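You operate a simulated robot arm through the tools that you are given. There is no shell and no other tool. Be economical: measure what you need, move in short steps, check, and stop when the job is done.

Carry out the task below with a simulated robot arm. There is one attempt and no reset: what you move stays moved.

TASK
Put the emptier mixing cup from the ink bench top on the blue ticket pad on the ink bench top.
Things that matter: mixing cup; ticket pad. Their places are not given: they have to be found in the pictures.

It is judged by the outcome, as a careful person would: the job done as asked, and still so three seconds after it is handed in. It fails if anything else is knocked over, pushed out of place, dropped, spilled or broken.

THE ROBOT
A 7-joint arm with a two-finger parallel gripper, fixed in place. Base frame: the origin is at the foot of the arm, x ahead of it, y to its left, z up; the work surface is at about z = 0.85. Lengths are in m, angles in degrees, forces in N, time in s.
With the tool pointing down near the work surface it reaches from about 0.3 to 0.7 m from the base axis. Its first joint turns from -66.0 to 66.0 degrees. Payload 1.57 kg.
Tool frame: the origin (TCP) lies between the finger pads and is the grasp point; the fingertips stand 0.03 m ahead of it; z points along the fingers, y is the line along which they close. The gripper opens to 0.11 m. The fingers are 0.024 m wide and 0.012 m thick; the gripper's body (0.048 by 0.112 m) begins 0.078 m behind the TCP.
Orientation is that of the tool frame in the base frame, as a unit quaternion [x, y, z, w]. With the fingers straight down and closing along the base's y, the tool's x points along the base's -x, its y along +y and its z along -z.

THE INTERFACE
- The arm moves only by the tool drive_tool. Its argument "commands" is text: rows parted by semicolons, each of 7 numbers parted by spaces: the turn, a rotation vector about the tool's x, y, z in units of 180 degrees (1.0 is 180 degrees), then the shift along the tool's x, y, z in units of 500 mm (1.0 is 500 mm), then the closure, from 0 (fully open) to 1 (shut). In form: rx ry rz x y z claw; .... A call has 1 to 12 rows; each row is the pose to reach, as a shift and turn from the pose commanded when the call began, along the tool's axes at that moment. A call with a number of a shift or a turn outside -1 to 1 is refused whole. A row lasts 0.2 s, in which the tool goes at most 0.05 m and 8.6 degrees; a call with a longer step from one row to the next is refused whole, and so is a gripper value outside its range. A pose out of reach is approached as far as the arm can. The call stops where the force on the tool passes 40 N (or 10 N more than at its start, if that is more) or the arm is blocked; 0.2 s more then pass. The fingers move at their own pace (about 0.108 m/s each) and stop on an object; they squeeze with about 39 N. The grip force told is the motor's: it shows also when the fingers shut on nothing. Time passes only in rows, and 0.2 s behind the last, so rows that repeat a pose let the fingers close. It gives the time, the measured TCP pose, the force on the tool (base axes), the opening and the grip force at its end, in the units of the frame above (readings bear some noise), and new pictures: "views" is both (left out), scene, wrist or none.
- Cameras (640 x 400 px; columns grow to the right, rows downward): "scene" is fixed at [0.178, -0.401, 1.4025]; the picture's right is [0.67, -0.74, 0.00], its down [-0.43, -0.39, -0.81] and it looks along [0.60, 0.55, -0.58] (base axes); focal length 346 px, centre (320, 200). "wrist" rides on the gripper at [-0.036, 0, -0.08] in the tool frame; the picture's right is [0.00, -1.00, 0.00], its down [0.97, 0.00, -0.24] and it looks along [0.24, 0.00, 0.97] (tool axes); focal length 218 px, centre (320, 200).
- point_at(camera, pixels): there is no depth. For up to 12 entries [column, row, z] of the newest picture of that camera ("zoom" is the newest enlarged one), the place [x, y] in the base frame at which the ray of that pixel passes the height z, good to about 0.002 m. No time passes.
- close_up(camera, box): a new picture of the part [left, top, right, bottom] of that camera's present view, enlarged. No time passes.
- sign_off(): hands the job in; it is judged then, once.

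Work in short steps. Measure before you move; look again where a grasp or a placing could have gone wrong, and mend it. You have 60 turns and 120 pictures in all, the two below and enlarged ones among them. Open the gripper and draw the arm clear of the work before you hand the job in, unless the task says otherwise; then end with one line.

The tools are called after "Request:" by a JSON object that holds its "op" and its "data". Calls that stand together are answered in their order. drive_tool: Moves the arm, as the interface text tells. Its arguments: {"type":"object","properties":{"commands":{"type":"string"},"views":{"type":"string","enum":["both","scene","wrist","none"]}},"required":["commands"]} The other tools are called the same way: point_at (camera, pixels) gives the place at which the rays of pixels pass given heights; close_up (camera, box) takes an enlarged picture of a part of a camera's view; sign_off () hands the job in.

At the start:

```text
time_s: 0.0
position: [0.4263, -0.096, 1.0807]
tcp_rot: [0.0, 1.0, -0.001, 0.001]
force: [0.1, -1.2, -0.5]
opening: 0.11
finger_force: 0.1
```

scene: 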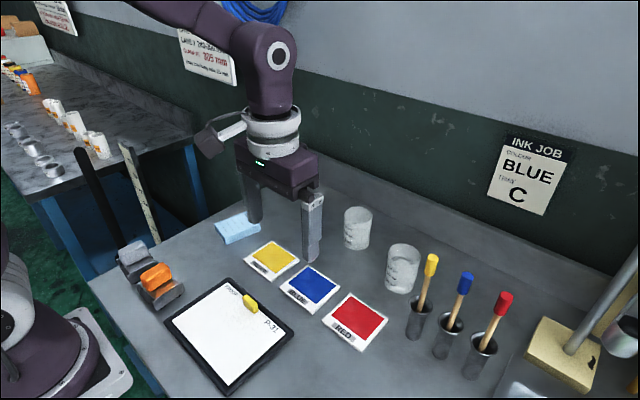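
wrist: 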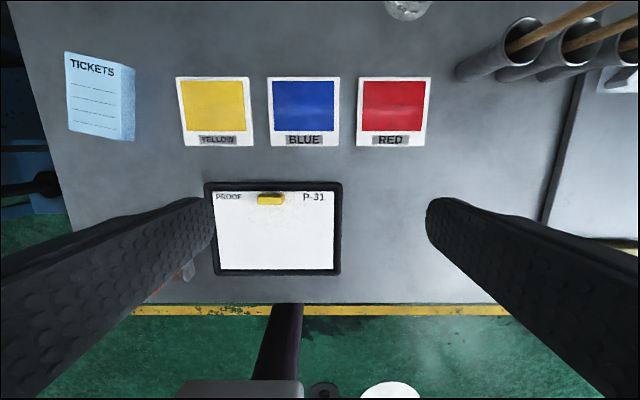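

The cups stand at about (357,228) and (402,268) in the scene; the light-blue ticket pad is at (237,229). I enlarge both to compare fill levels.

Request:
{"op": "close_up", "data": {"camera": "scene", "box": [320, 190, 448, 310]}}

Request:
{"op": "close_up", "data": {"camera": "scene", "box": [200, 190, 328, 270]}}

Request:
{"op": "point_at", "data": {"camera": "scene", "pixels": [[356, 249, 0.85], [401, 292, 0.85], [357, 213, 0.93], [403, 252, 0.93], [215, 223, 0.87], [245, 212, 0.87], [261, 226, 0.87], [226, 237, 0.87]]}}

Request:
{"op": "point_at", "data": {"camera": "wrist", "pixels": [[65, 52, 0.87], [121, 65, 0.87], [123, 140, 0.87], [68, 131, 0.87], [135, 68, 0.85], [134, 140, 0.85]]}}

```text
3.33 times, centred on (384, 250) of scene
```

zoom: 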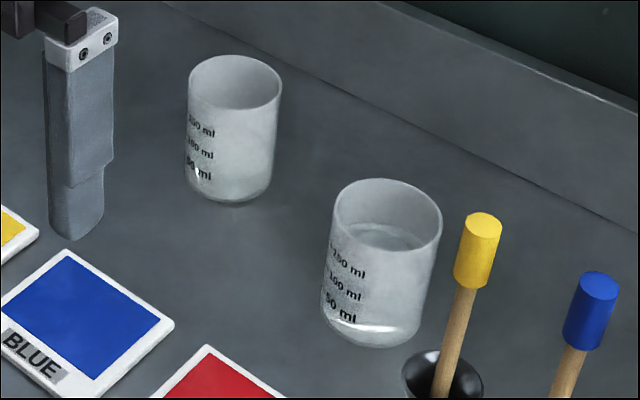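

```text
5.00 times, centred on (264, 230) of scene
```

zoom: 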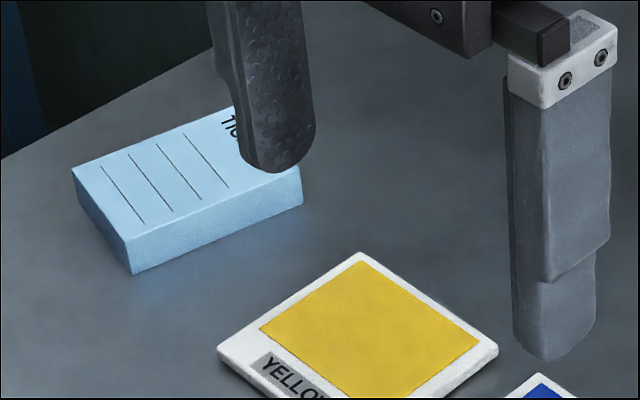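

```text
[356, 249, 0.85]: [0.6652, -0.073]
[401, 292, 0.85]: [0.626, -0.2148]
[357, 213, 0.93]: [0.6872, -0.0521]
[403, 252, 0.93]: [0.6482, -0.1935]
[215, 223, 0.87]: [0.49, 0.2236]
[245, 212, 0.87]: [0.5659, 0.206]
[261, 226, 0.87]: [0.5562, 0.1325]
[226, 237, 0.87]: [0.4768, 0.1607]
```

```text
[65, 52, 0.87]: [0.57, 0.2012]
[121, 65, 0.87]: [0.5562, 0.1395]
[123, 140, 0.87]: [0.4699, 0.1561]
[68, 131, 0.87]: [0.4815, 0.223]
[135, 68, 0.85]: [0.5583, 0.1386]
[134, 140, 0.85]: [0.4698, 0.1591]
```

The near cup shows a liquid surface; the far one's level is unclear. I move the wrist camera over the cups, staying high.

Request:
{"op": "drive_tool", "data": {"commands": "0 0 0 -0.08 -0.01 -0.02 0; 0 0 0 -0.16 -0.02 -0.04 0; 0 0 0 -0.24 -0.03 -0.06 0; 0 0 0 -0.32 -0.04 -0.08 0; 0 0 0 -0.32 -0.04 -0.08 0"}}

```text
time_s: 1.2
position: [0.5854, -0.1154, 1.1197]
tcp_rot: [-0.001, 1.0, 0.0, -0.001]
force: [-0.3, -1.1, 0.0]
opening: 0.1102
finger_force: 0.1
```

scene: 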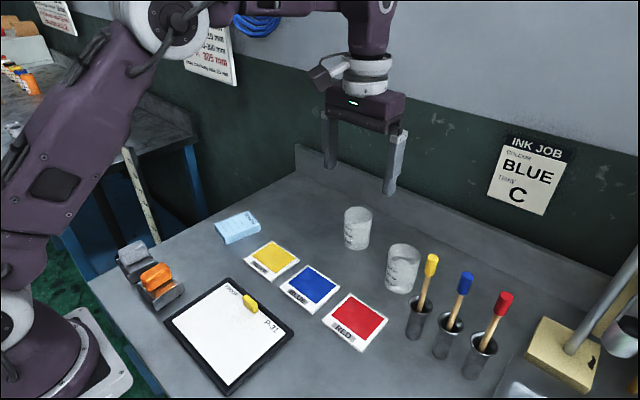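
wrist: 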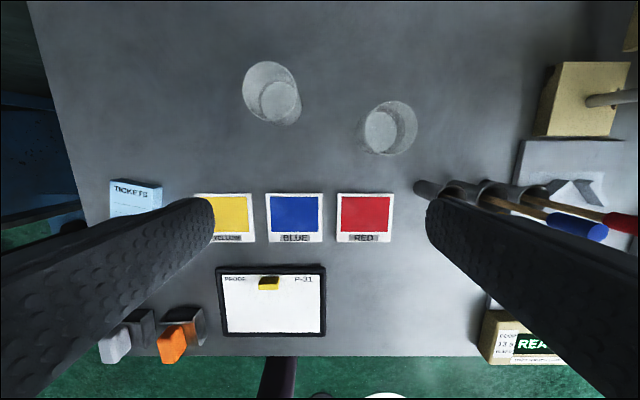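

Request:
{"op": "close_up", "data": {"camera": "wrist", "box": [220, 40, 440, 178]}}

Request:
{"op": "close_up", "data": {"camera": "scene", "box": [335, 200, 383, 255]}}

Request:
{"op": "close_up", "data": {"camera": "scene", "box": [378, 238, 426, 298]}}

```text
2.90 times, centred on (330, 109) of wrist
```

zoom: 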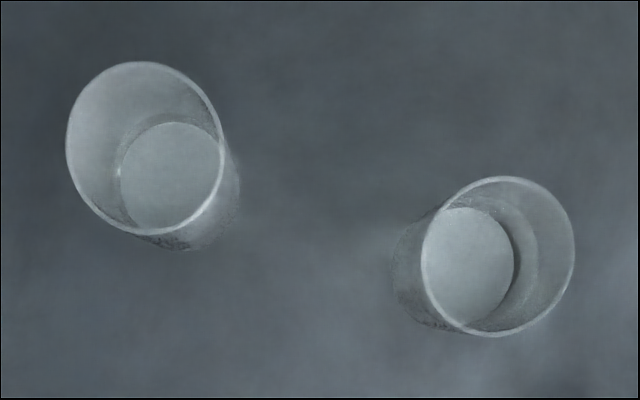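

```text
7.27 times, centred on (359, 228) of scene
```

zoom: 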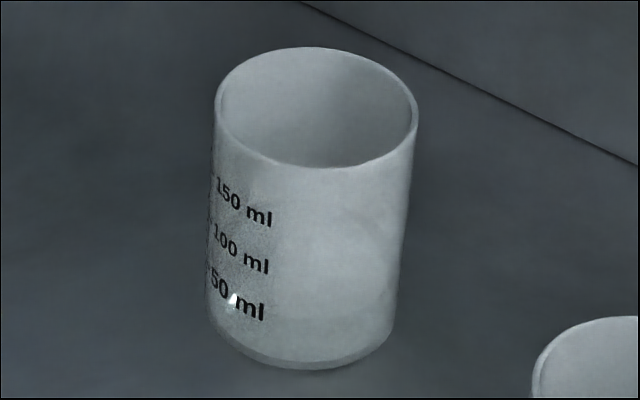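

```text
6.67 times, centred on (402, 268) of scene
```

zoom: 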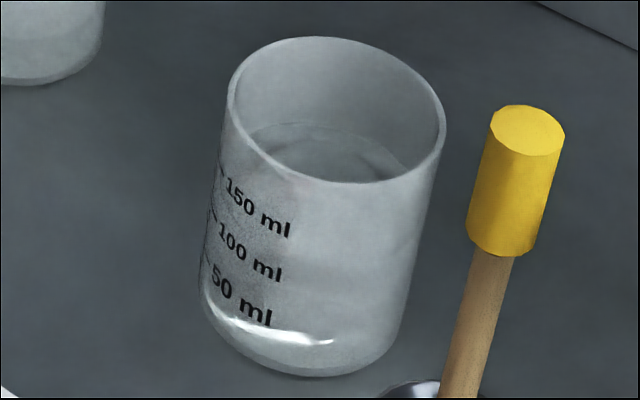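

Contents are clear; the near cup shows an intermediate ring, the far one only a low ring. I tilt the camera for a closer oblique look to confirm.

Request:
{"op": "drive_tool", "data": {"commands": "0 -0.04 0 0.04 0 0.02 0; 0 -0.08 0 0.08 0 0.04 0; 0 -0.12 0 0.12 0 0.06 0; 0 -0.16 0 0.16 -0.01 0.08 0; 0 -0.2 0 0.17 -0.03 0.1 0; 0 -0.2 0 0.17 -0.03 0.1 0", "views": "wrist"}}

Request:
{"op": "close_up", "data": {"camera": "wrist", "box": [220, 80, 420, 205]}}

```text
time_s: 2.6
position: [0.5014, -0.1305, 1.0697]
tcp_rot: [0.001, 0.951, -0.002, 0.31]
force: [0.4, 0.3, 0.2]
opening: 0.1102
finger_force: 0.0
```

wrist: 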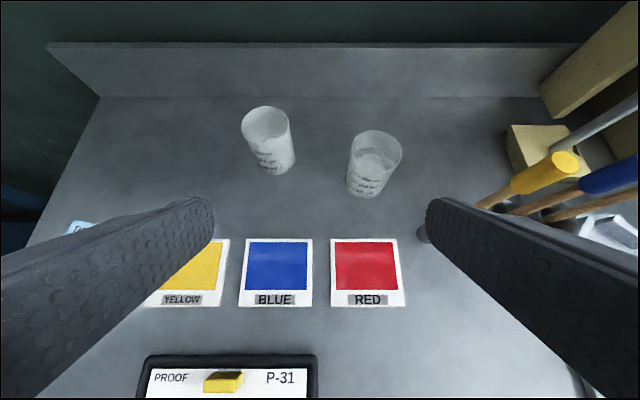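

```text
3.20 times, centred on (320, 142) of wrist
```

zoom: 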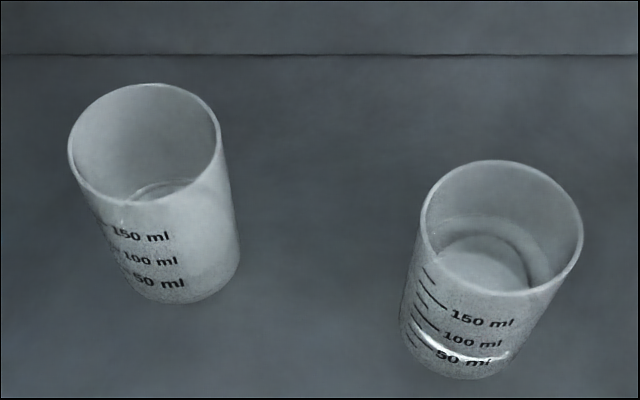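

The near cup holds clearly more (higher liquid ring); the far cup at about (0.687,-0.054), rim z≈0.93, is the emptier. I straighten the tool first.

Request:
{"op": "drive_tool", "data": {"commands": "0 0.04 0 0 0 0 0; 0 0.08 0 0 0 0 0; 0 0.12 0 0 0 0 0; 0 0.16 0 0 0 0 0; 0 0.2 0 0 0 0 0; 0 0.2 0 0 0 0 0", "views": "none"}}

```text
time_s: 4.0
position: [0.5012, -0.1312, 1.0704]
tcp_rot: [0.0, 1.0, 0.0, 0.0]
force: [0.9, -0.4, 0.5]
opening: 0.1102
finger_force: 0.1
```

Now moving above the far cup at z≈1.07.

Request:
{"op": "drive_tool", "data": {"commands": "0 0 0 -0.0744 0.0308 0 0; 0 0 0 -0.1488 0.0616 0 0; 0 0 0 -0.2232 0.0924 0 0; 0 0 0 -0.2976 0.1232 0 0; 0 0 0 -0.372 0.154 0 0; 0 0 0 -0.372 0.154 0 0"}}

Request:
{"op": "close_up", "data": {"camera": "wrist", "box": [220, 60, 460, 210]}}

```text
time_s: 5.4
position: [0.6601, -0.0638, 1.0698]
tcp_rot: [-0.001, 1.0, 0.0, -0.001]
force: [-0.3, 0.7, -0.4]
opening: 0.1099
finger_force: 0.0
out of reach, approached as far as the arm can: row 5, 6
```

scene: 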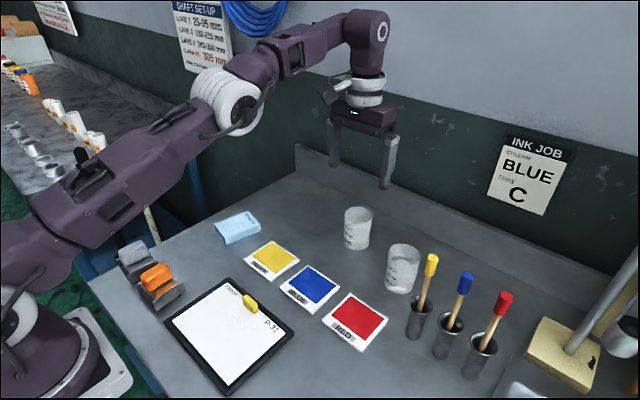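
wrist: 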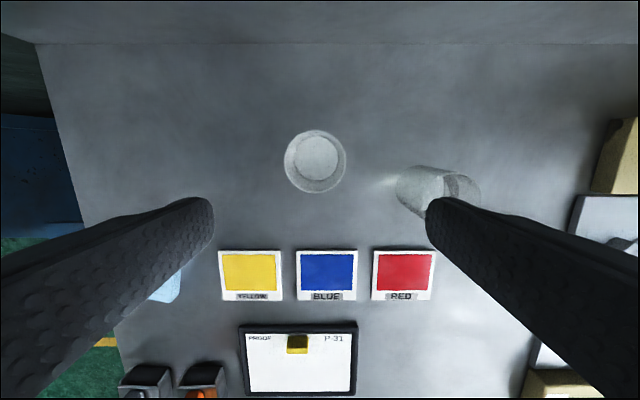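

```text
2.67 times, centred on (340, 135) of wrist
```

zoom: 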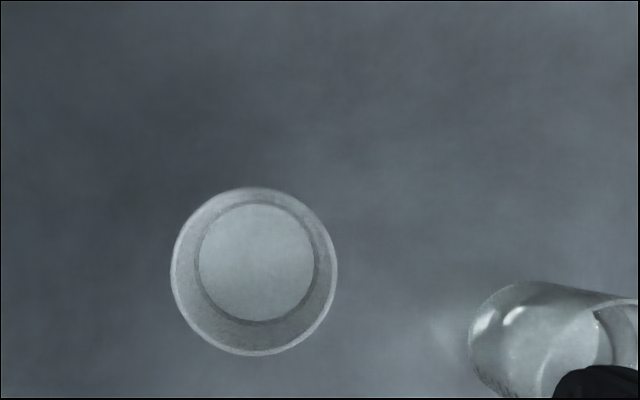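

Request:
{"op": "point_at", "data": {"camera": "zoom", "pixels": [[254, 271, 0.93], [170, 271, 0.93], [337, 271, 0.93], [256, 262, 0.853], [254, 187, 0.93], [254, 356, 0.93]]}}

Request:
{"op": "point_at", "data": {"camera": "scene", "pixels": [[358.5, 215.2, 0.92], [358.5, 215.2, 0.93], [358.5, 215.2, 0.94]]}}

```text
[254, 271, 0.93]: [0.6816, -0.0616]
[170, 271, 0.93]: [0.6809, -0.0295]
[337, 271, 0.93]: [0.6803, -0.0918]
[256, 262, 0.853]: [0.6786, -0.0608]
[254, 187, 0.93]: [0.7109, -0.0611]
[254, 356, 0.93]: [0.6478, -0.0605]
```

```text
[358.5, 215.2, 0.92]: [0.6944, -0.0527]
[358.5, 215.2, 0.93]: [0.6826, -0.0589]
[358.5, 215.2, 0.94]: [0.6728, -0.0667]
```

The cup centre is about (0.681,-0.061), radius 0.031. The arm stopped at x=0.660; reach may be better lower, so I descend in part and read.

Request:
{"op": "drive_tool", "data": {"commands": "0 0 0 0.012 -0.014 0.08 0; 0 0 0 0.012 -0.014 0.16 0; 0 0 0 0.012 -0.014 0.23 0; 0 0 0 0.012 -0.014 0.23 0", "views": "wrist"}}

```text
time_s: 6.4
position: [0.6538, -0.073, 0.9565]
tcp_rot: [0.001, 1.0, -0.001, 0.0]
force: [0.2, 0.2, -0.5]
opening: 0.1098
finger_force: 0.1
```

wrist: 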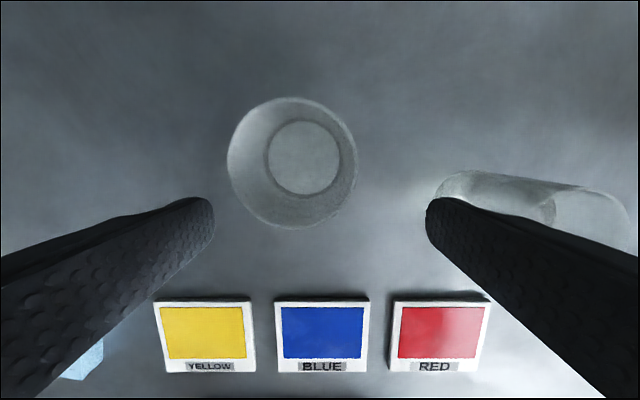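

The command base equals the reached pose. Now forward 27 mm and left 12 mm to centre on the cup.

Request:
{"op": "drive_tool", "data": {"commands": "0 0 0 0 0.024 0 0; 0 0 0 -0.054 0.024 0 0; 0 0 0 -0.054 0.024 0 0", "views": "both"}}

Request:
{"op": "close_up", "data": {"camera": "wrist", "box": [200, 60, 440, 300]}}

```text
time_s: 7.2
position: [0.6816, -0.0612, 0.9549]
tcp_rot: [0.0, 1.0, 0.0, 0.0]
force: [-0.1, 0.8, 0.8]
opening: 0.1104
finger_force: 0.0
```

scene: 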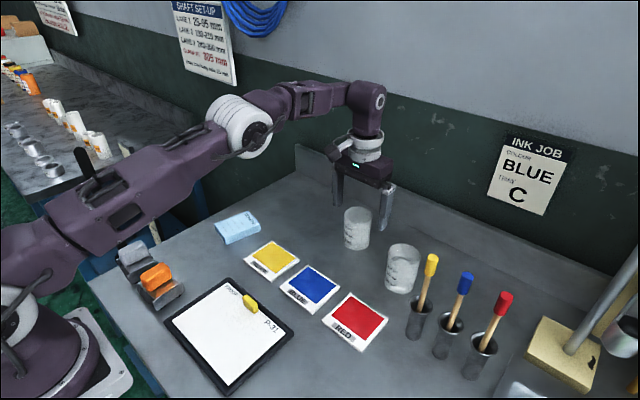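
wrist: 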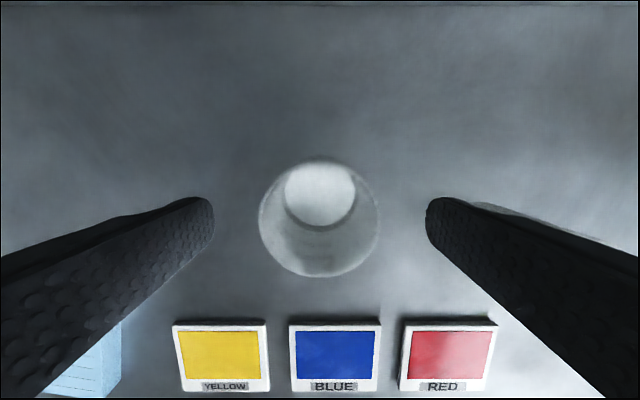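

```text
1.67 times, centred on (320, 180) of wrist
```

zoom: 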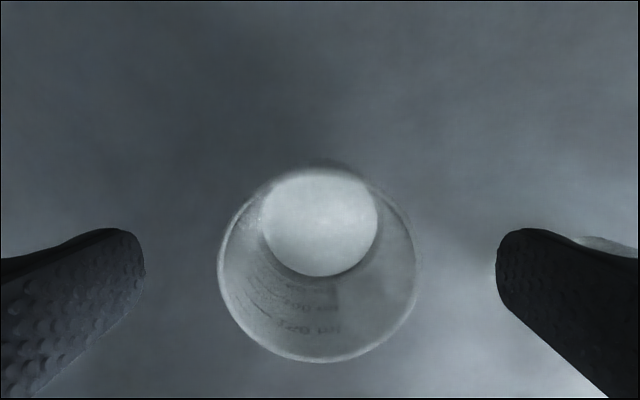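

Well centred. I descend 55 mm to z≈0.90 and close onto the cup gradually.

Request:
{"op": "drive_tool", "data": {"commands": "0 0 0 0 0 0.06 0; 0 0 0 0 0 0.11 0; 0 0 0 0 0 0.11 0.2; 0 0 0 0 0 0.11 0.35; 0 0 0 0 0 0.11 0.45; 0 0 0 0 0 0.11 0.5; 0 0 0 0 0 0.11 0.55; 0 0 0 0 0 0.11 0.55"}}

```text
time_s: 9.0
position: [0.6814, -0.06, 0.8998]
tcp_rot: [0.001, 1.0, 0.0, 0.0]
force: [-0.1, 0.1, -0.2]
opening: 0.0611
finger_force: 38.4
```

scene: 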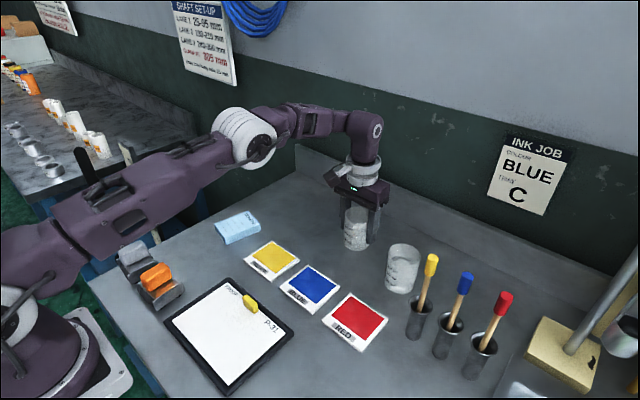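
wrist: 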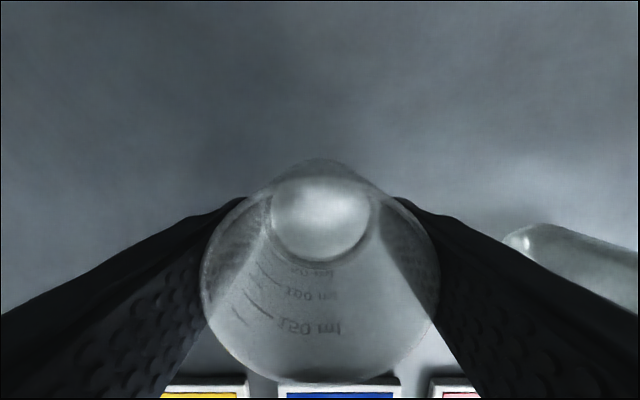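

Gripped at opening 0.061. I lift it gently, straight up 80 mm.

Request:
{"op": "drive_tool", "data": {"commands": "0 0 0 0 0 -0.02 0.55; 0 0 0 0 0 -0.06 0.55; 0 0 0 0 0 -0.1 0.55; 0 0 0 0 0 -0.14 0.55; 0 0 0 0 0 -0.16 0.55; 0 0 0 0 0 -0.16 0.55", "views": "scene"}}

Request:
{"op": "close_up", "data": {"camera": "scene", "box": [205, 200, 269, 250]}}

```text
time_s: 10.4
position: [0.6825, -0.0616, 0.9815]
tcp_rot: [0.001, 1.0, -0.001, 0.0]
force: [-0.4, 0.5, -1.3]
opening: 0.0606
finger_force: 39.3
```

scene: 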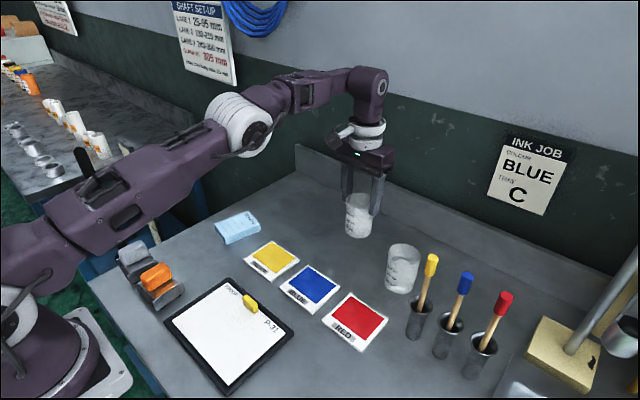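

```text
8.00 times, centred on (237, 225) of scene
```

zoom: 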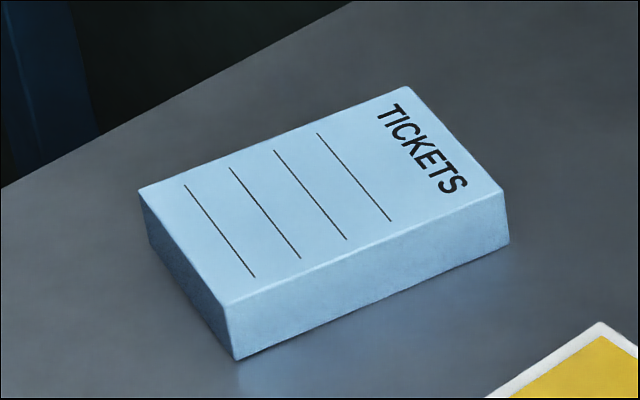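

Request:
{"op": "point_at", "data": {"camera": "zoom", "pixels": [[140, 192, 0.868], [405, 87, 0.868], [505, 190, 0.868], [226, 304, 0.868], [235, 359, 0.85], [507, 243, 0.85], [150, 243, 0.85]]}}

```text
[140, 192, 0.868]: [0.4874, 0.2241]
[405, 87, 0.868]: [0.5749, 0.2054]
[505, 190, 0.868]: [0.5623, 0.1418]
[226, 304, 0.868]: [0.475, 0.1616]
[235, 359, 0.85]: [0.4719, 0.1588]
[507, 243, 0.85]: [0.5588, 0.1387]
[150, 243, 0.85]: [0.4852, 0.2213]
```

Pad centre is about (0.522,0.180), top ≈0.871. I carry the cup there smoothly at the same height.

Request:
{"op": "drive_tool", "data": {"commands": "0 0 0 0.010 0.014 0 0.55; 0 0 0 0.035 0.053 0 0.55; 0 0 0 0.073 0.11 0 0.55; 0 0 0 0.113 0.17 0 0.55; 0 0 0 0.153 0.23 0 0.55; 0 0 0 0.193 0.29 0 0.55; 0 0 0 0.233 0.35 0 0.55; 0 0 0 0.271 0.407 0 0.55; 0 0 0 0.3 0.451 0 0.55; 0 0 0 0.316 0.475 0 0.55; 0 0 0 0.321 0.483 0 0.55; 0 0 0 0.321 0.483 0 0.55"}}

Request:
{"op": "close_up", "data": {"camera": "scene", "box": [190, 160, 290, 260]}}

```text
time_s: 13.0
position: [0.5213, 0.1805, 0.9809]
tcp_rot: [0.0, 1.0, 0.0, 0.0]
force: [0.0, -0.1, -0.7]
opening: 0.0606
finger_force: 39.2
```

scene: 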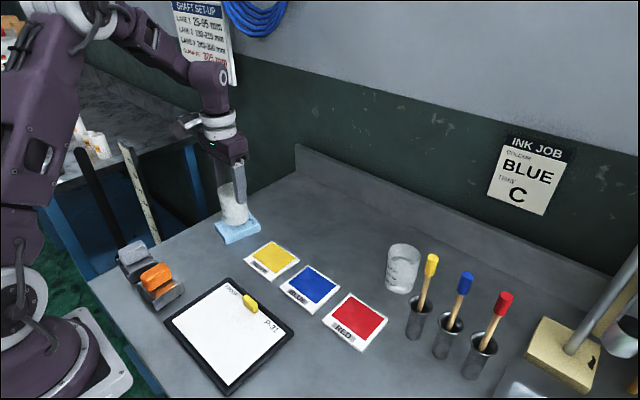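
wrist: 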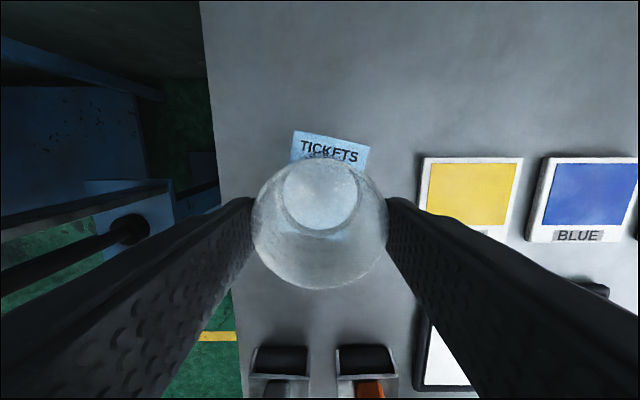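

```text
4.00 times, centred on (240, 210) of scene
```

zoom: 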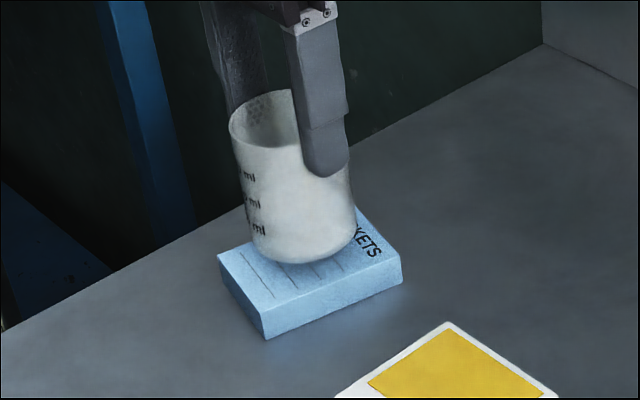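

Over the pad. I lower 55 mm to z≈0.926, just above expected contact, and look.

Request:
{"op": "drive_tool", "data": {"commands": "0 0 0 0 0 0.02 0.55; 0 0 0 0 0 0.05 0.55; 0 0 0 0 0 0.08 0.55; 0 0 0 0 0 0.1 0.55; 0 0 0 0 0 0.11 0.55; 0 0 0 0 0 0.11 0.55", "views": "wrist"}}

Request:
{"op": "close_up", "data": {"camera": "scene", "box": [200, 170, 280, 250]}}

```text
time_s: 13.8
position: [0.5242, 0.1819, 0.9509]
tcp_rot: [0.0, 1.0, 0.002, 0.005]
force: [-5.9, -1.9, 21.1]
opening: 0.0606
finger_force: 38.7
stopped in row 3: the force on the tool passed its limit (the readings are from after the stop); the commanded pose is now the measured one
```

wrist: 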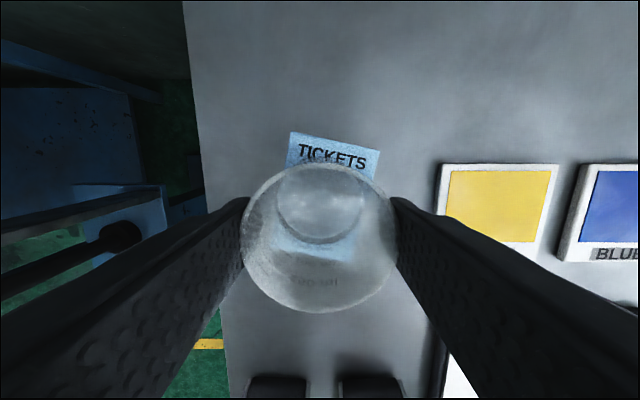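

```text
5.00 times, centred on (240, 210) of scene
```

zoom: 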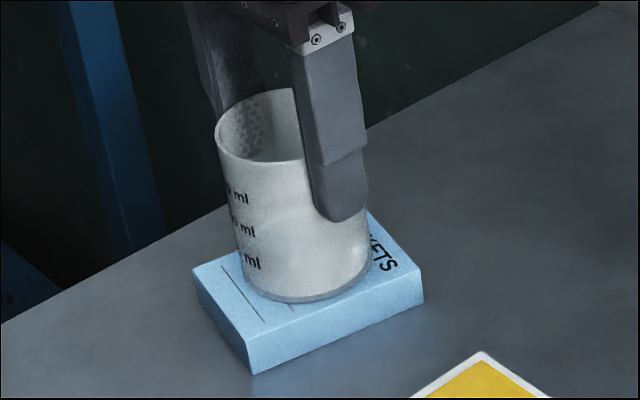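

Contact came early (z=0.951, 21 N): the cup slid down in the grip by about 30 mm but sits on the pad, which hasn't moved. I ease up 2 mm and check the force and position.

Request:
{"op": "drive_tool", "data": {"commands": "0 0 0 0 0 -0.004 0.55; 0 0 0 0 0 -0.004 0.55", "views": "wrist"}}

Request:
{"op": "close_up", "data": {"camera": "scene", "box": [208, 180, 272, 245]}}

Request:
{"op": "point_at", "data": {"camera": "scene", "pixels": [[236.5, 230.5, 0.871], [226, 227, 0.871], [249.6, 225, 0.871]]}}

```text
time_s: 14.4
position: [0.5234, 0.1801, 0.9523]
tcp_rot: [0.0, 1.0, 0.002, 0.005]
force: [0.2, -1.0, 0.6]
opening: 0.0606
finger_force: 39.3
```

wrist: 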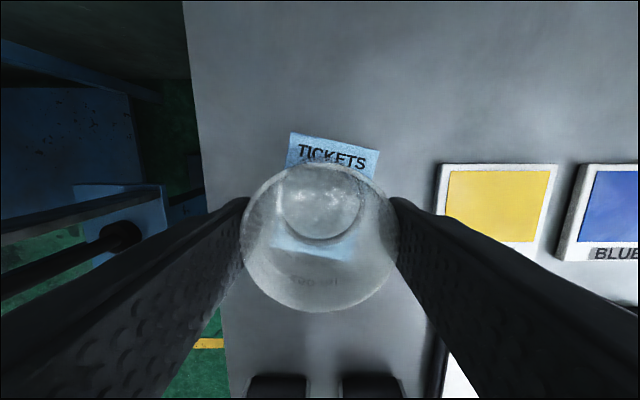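

```text
6.15 times, centred on (240, 212) of scene
```

zoom: 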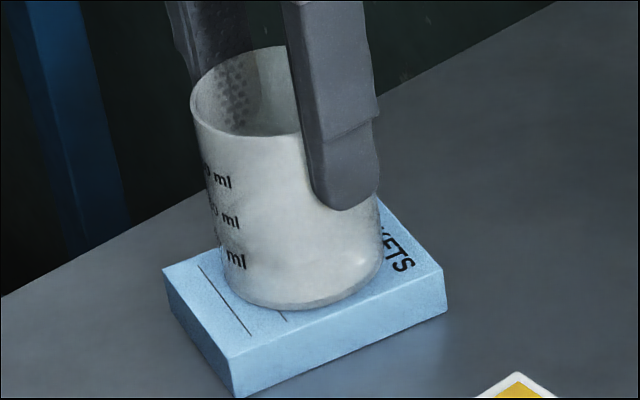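

```text
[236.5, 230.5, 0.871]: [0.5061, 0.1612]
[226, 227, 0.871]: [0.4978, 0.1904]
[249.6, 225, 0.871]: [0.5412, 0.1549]
```

Cup base is centred at about (0.526,0.180) on the pad with force relieved. I open gradually, then rise.

Request:
{"op": "drive_tool", "data": {"commands": "0 0 0 0 0 0.001 0.45; 0 0 0 0 0 0.001 0.42; 0 0 0 0 0 0.001 0.38; 0 0 0 0 0 0.001 0.3; 0 0 0 0 0 0.001 0.1; 0 0 0 0 0 0.001 0; 0 0 0 0 0 0.001 0"}}

Request:
{"op": "close_up", "data": {"camera": "scene", "box": [208, 180, 272, 245]}}

```text
time_s: 16.0
position: [0.5234, 0.1816, 0.951]
tcp_rot: [-0.001, 1.0, 0.002, 0.006]
force: [0.1, 0.1, -0.2]
opening: 0.1102
finger_force: 0.1
```

scene: 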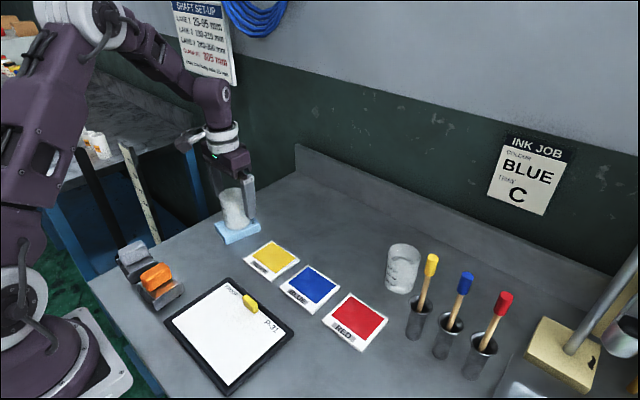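
wrist: 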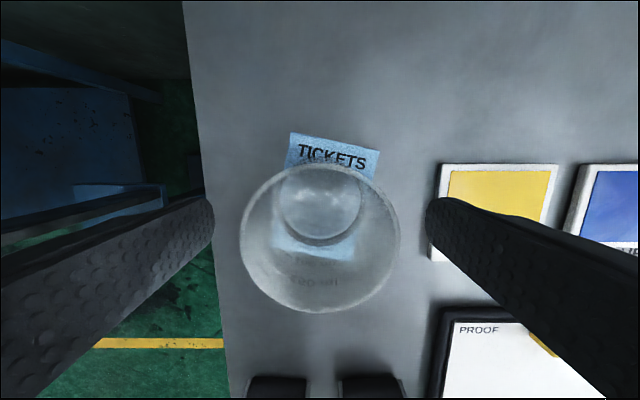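

```text
6.15 times, centred on (240, 212) of scene
```

zoom: 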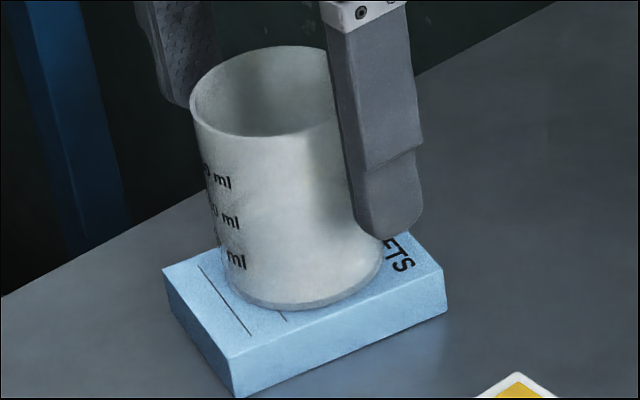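

The cup stands upright on the pad and hasn't shifted. I rise 150 mm straight up and take a last look.

Request:
{"op": "drive_tool", "data": {"commands": "0 0 0 0 0 -0.04 0; 0 0 0 0 0 -0.1 0; 0 0 0 0 0 -0.18 0; 0 0 0 0 0 -0.26 0; 0 0 0 0 0 -0.3 0; 0 0 0 0 0 -0.3 0"}}

Request:
{"op": "close_up", "data": {"camera": "scene", "box": [208, 180, 272, 245]}}

Request:
{"op": "close_up", "data": {"camera": "wrist", "box": [240, 120, 400, 280]}}

```text
time_s: 17.4
position: [0.5219, 0.1818, 1.102]
tcp_rot: [0.0, 1.0, 0.001, 0.005]
force: [0.7, -0.5, -0.3]
opening: 0.11
finger_force: 0.0
```

scene: 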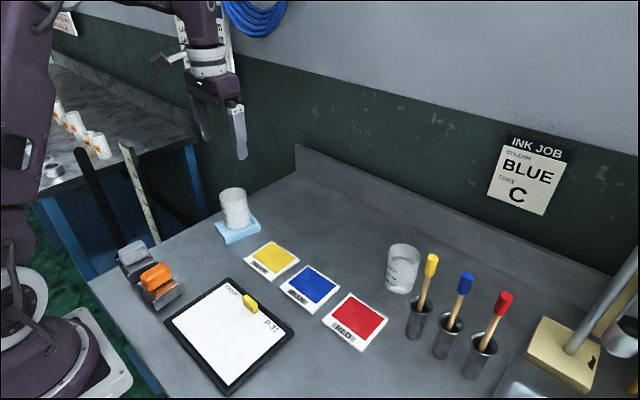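
wrist: 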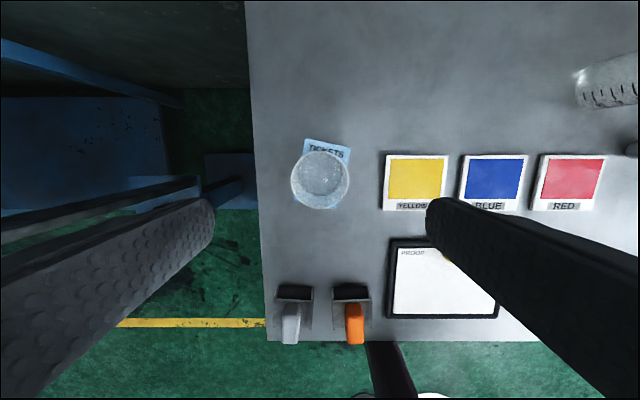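

```text
6.15 times, centred on (240, 212) of scene
```

zoom: 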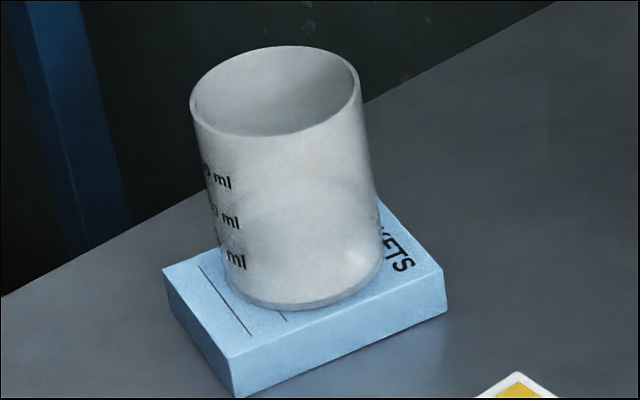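

```text
2.50 times, centred on (320, 200) of wrist
```

zoom: 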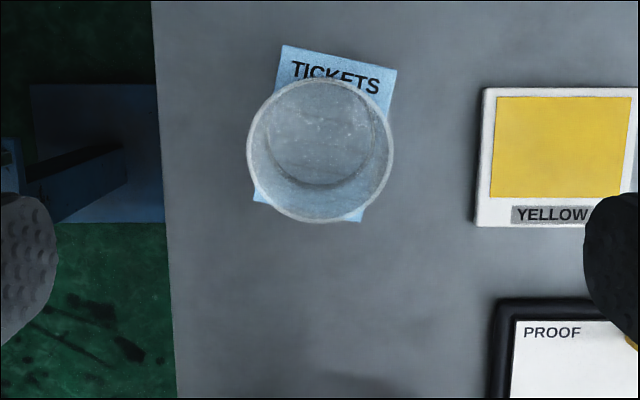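

The cup stands stably on the pad, everything else is in place, and the arm is clear. Handing in.

Request:
{"op": "sign_off", "data": {}}

```text
The job is handed in.
```

The emptier mixing cup is standing upright on the blue ticket pad, nothing else was disturbed, and the job is handed in.
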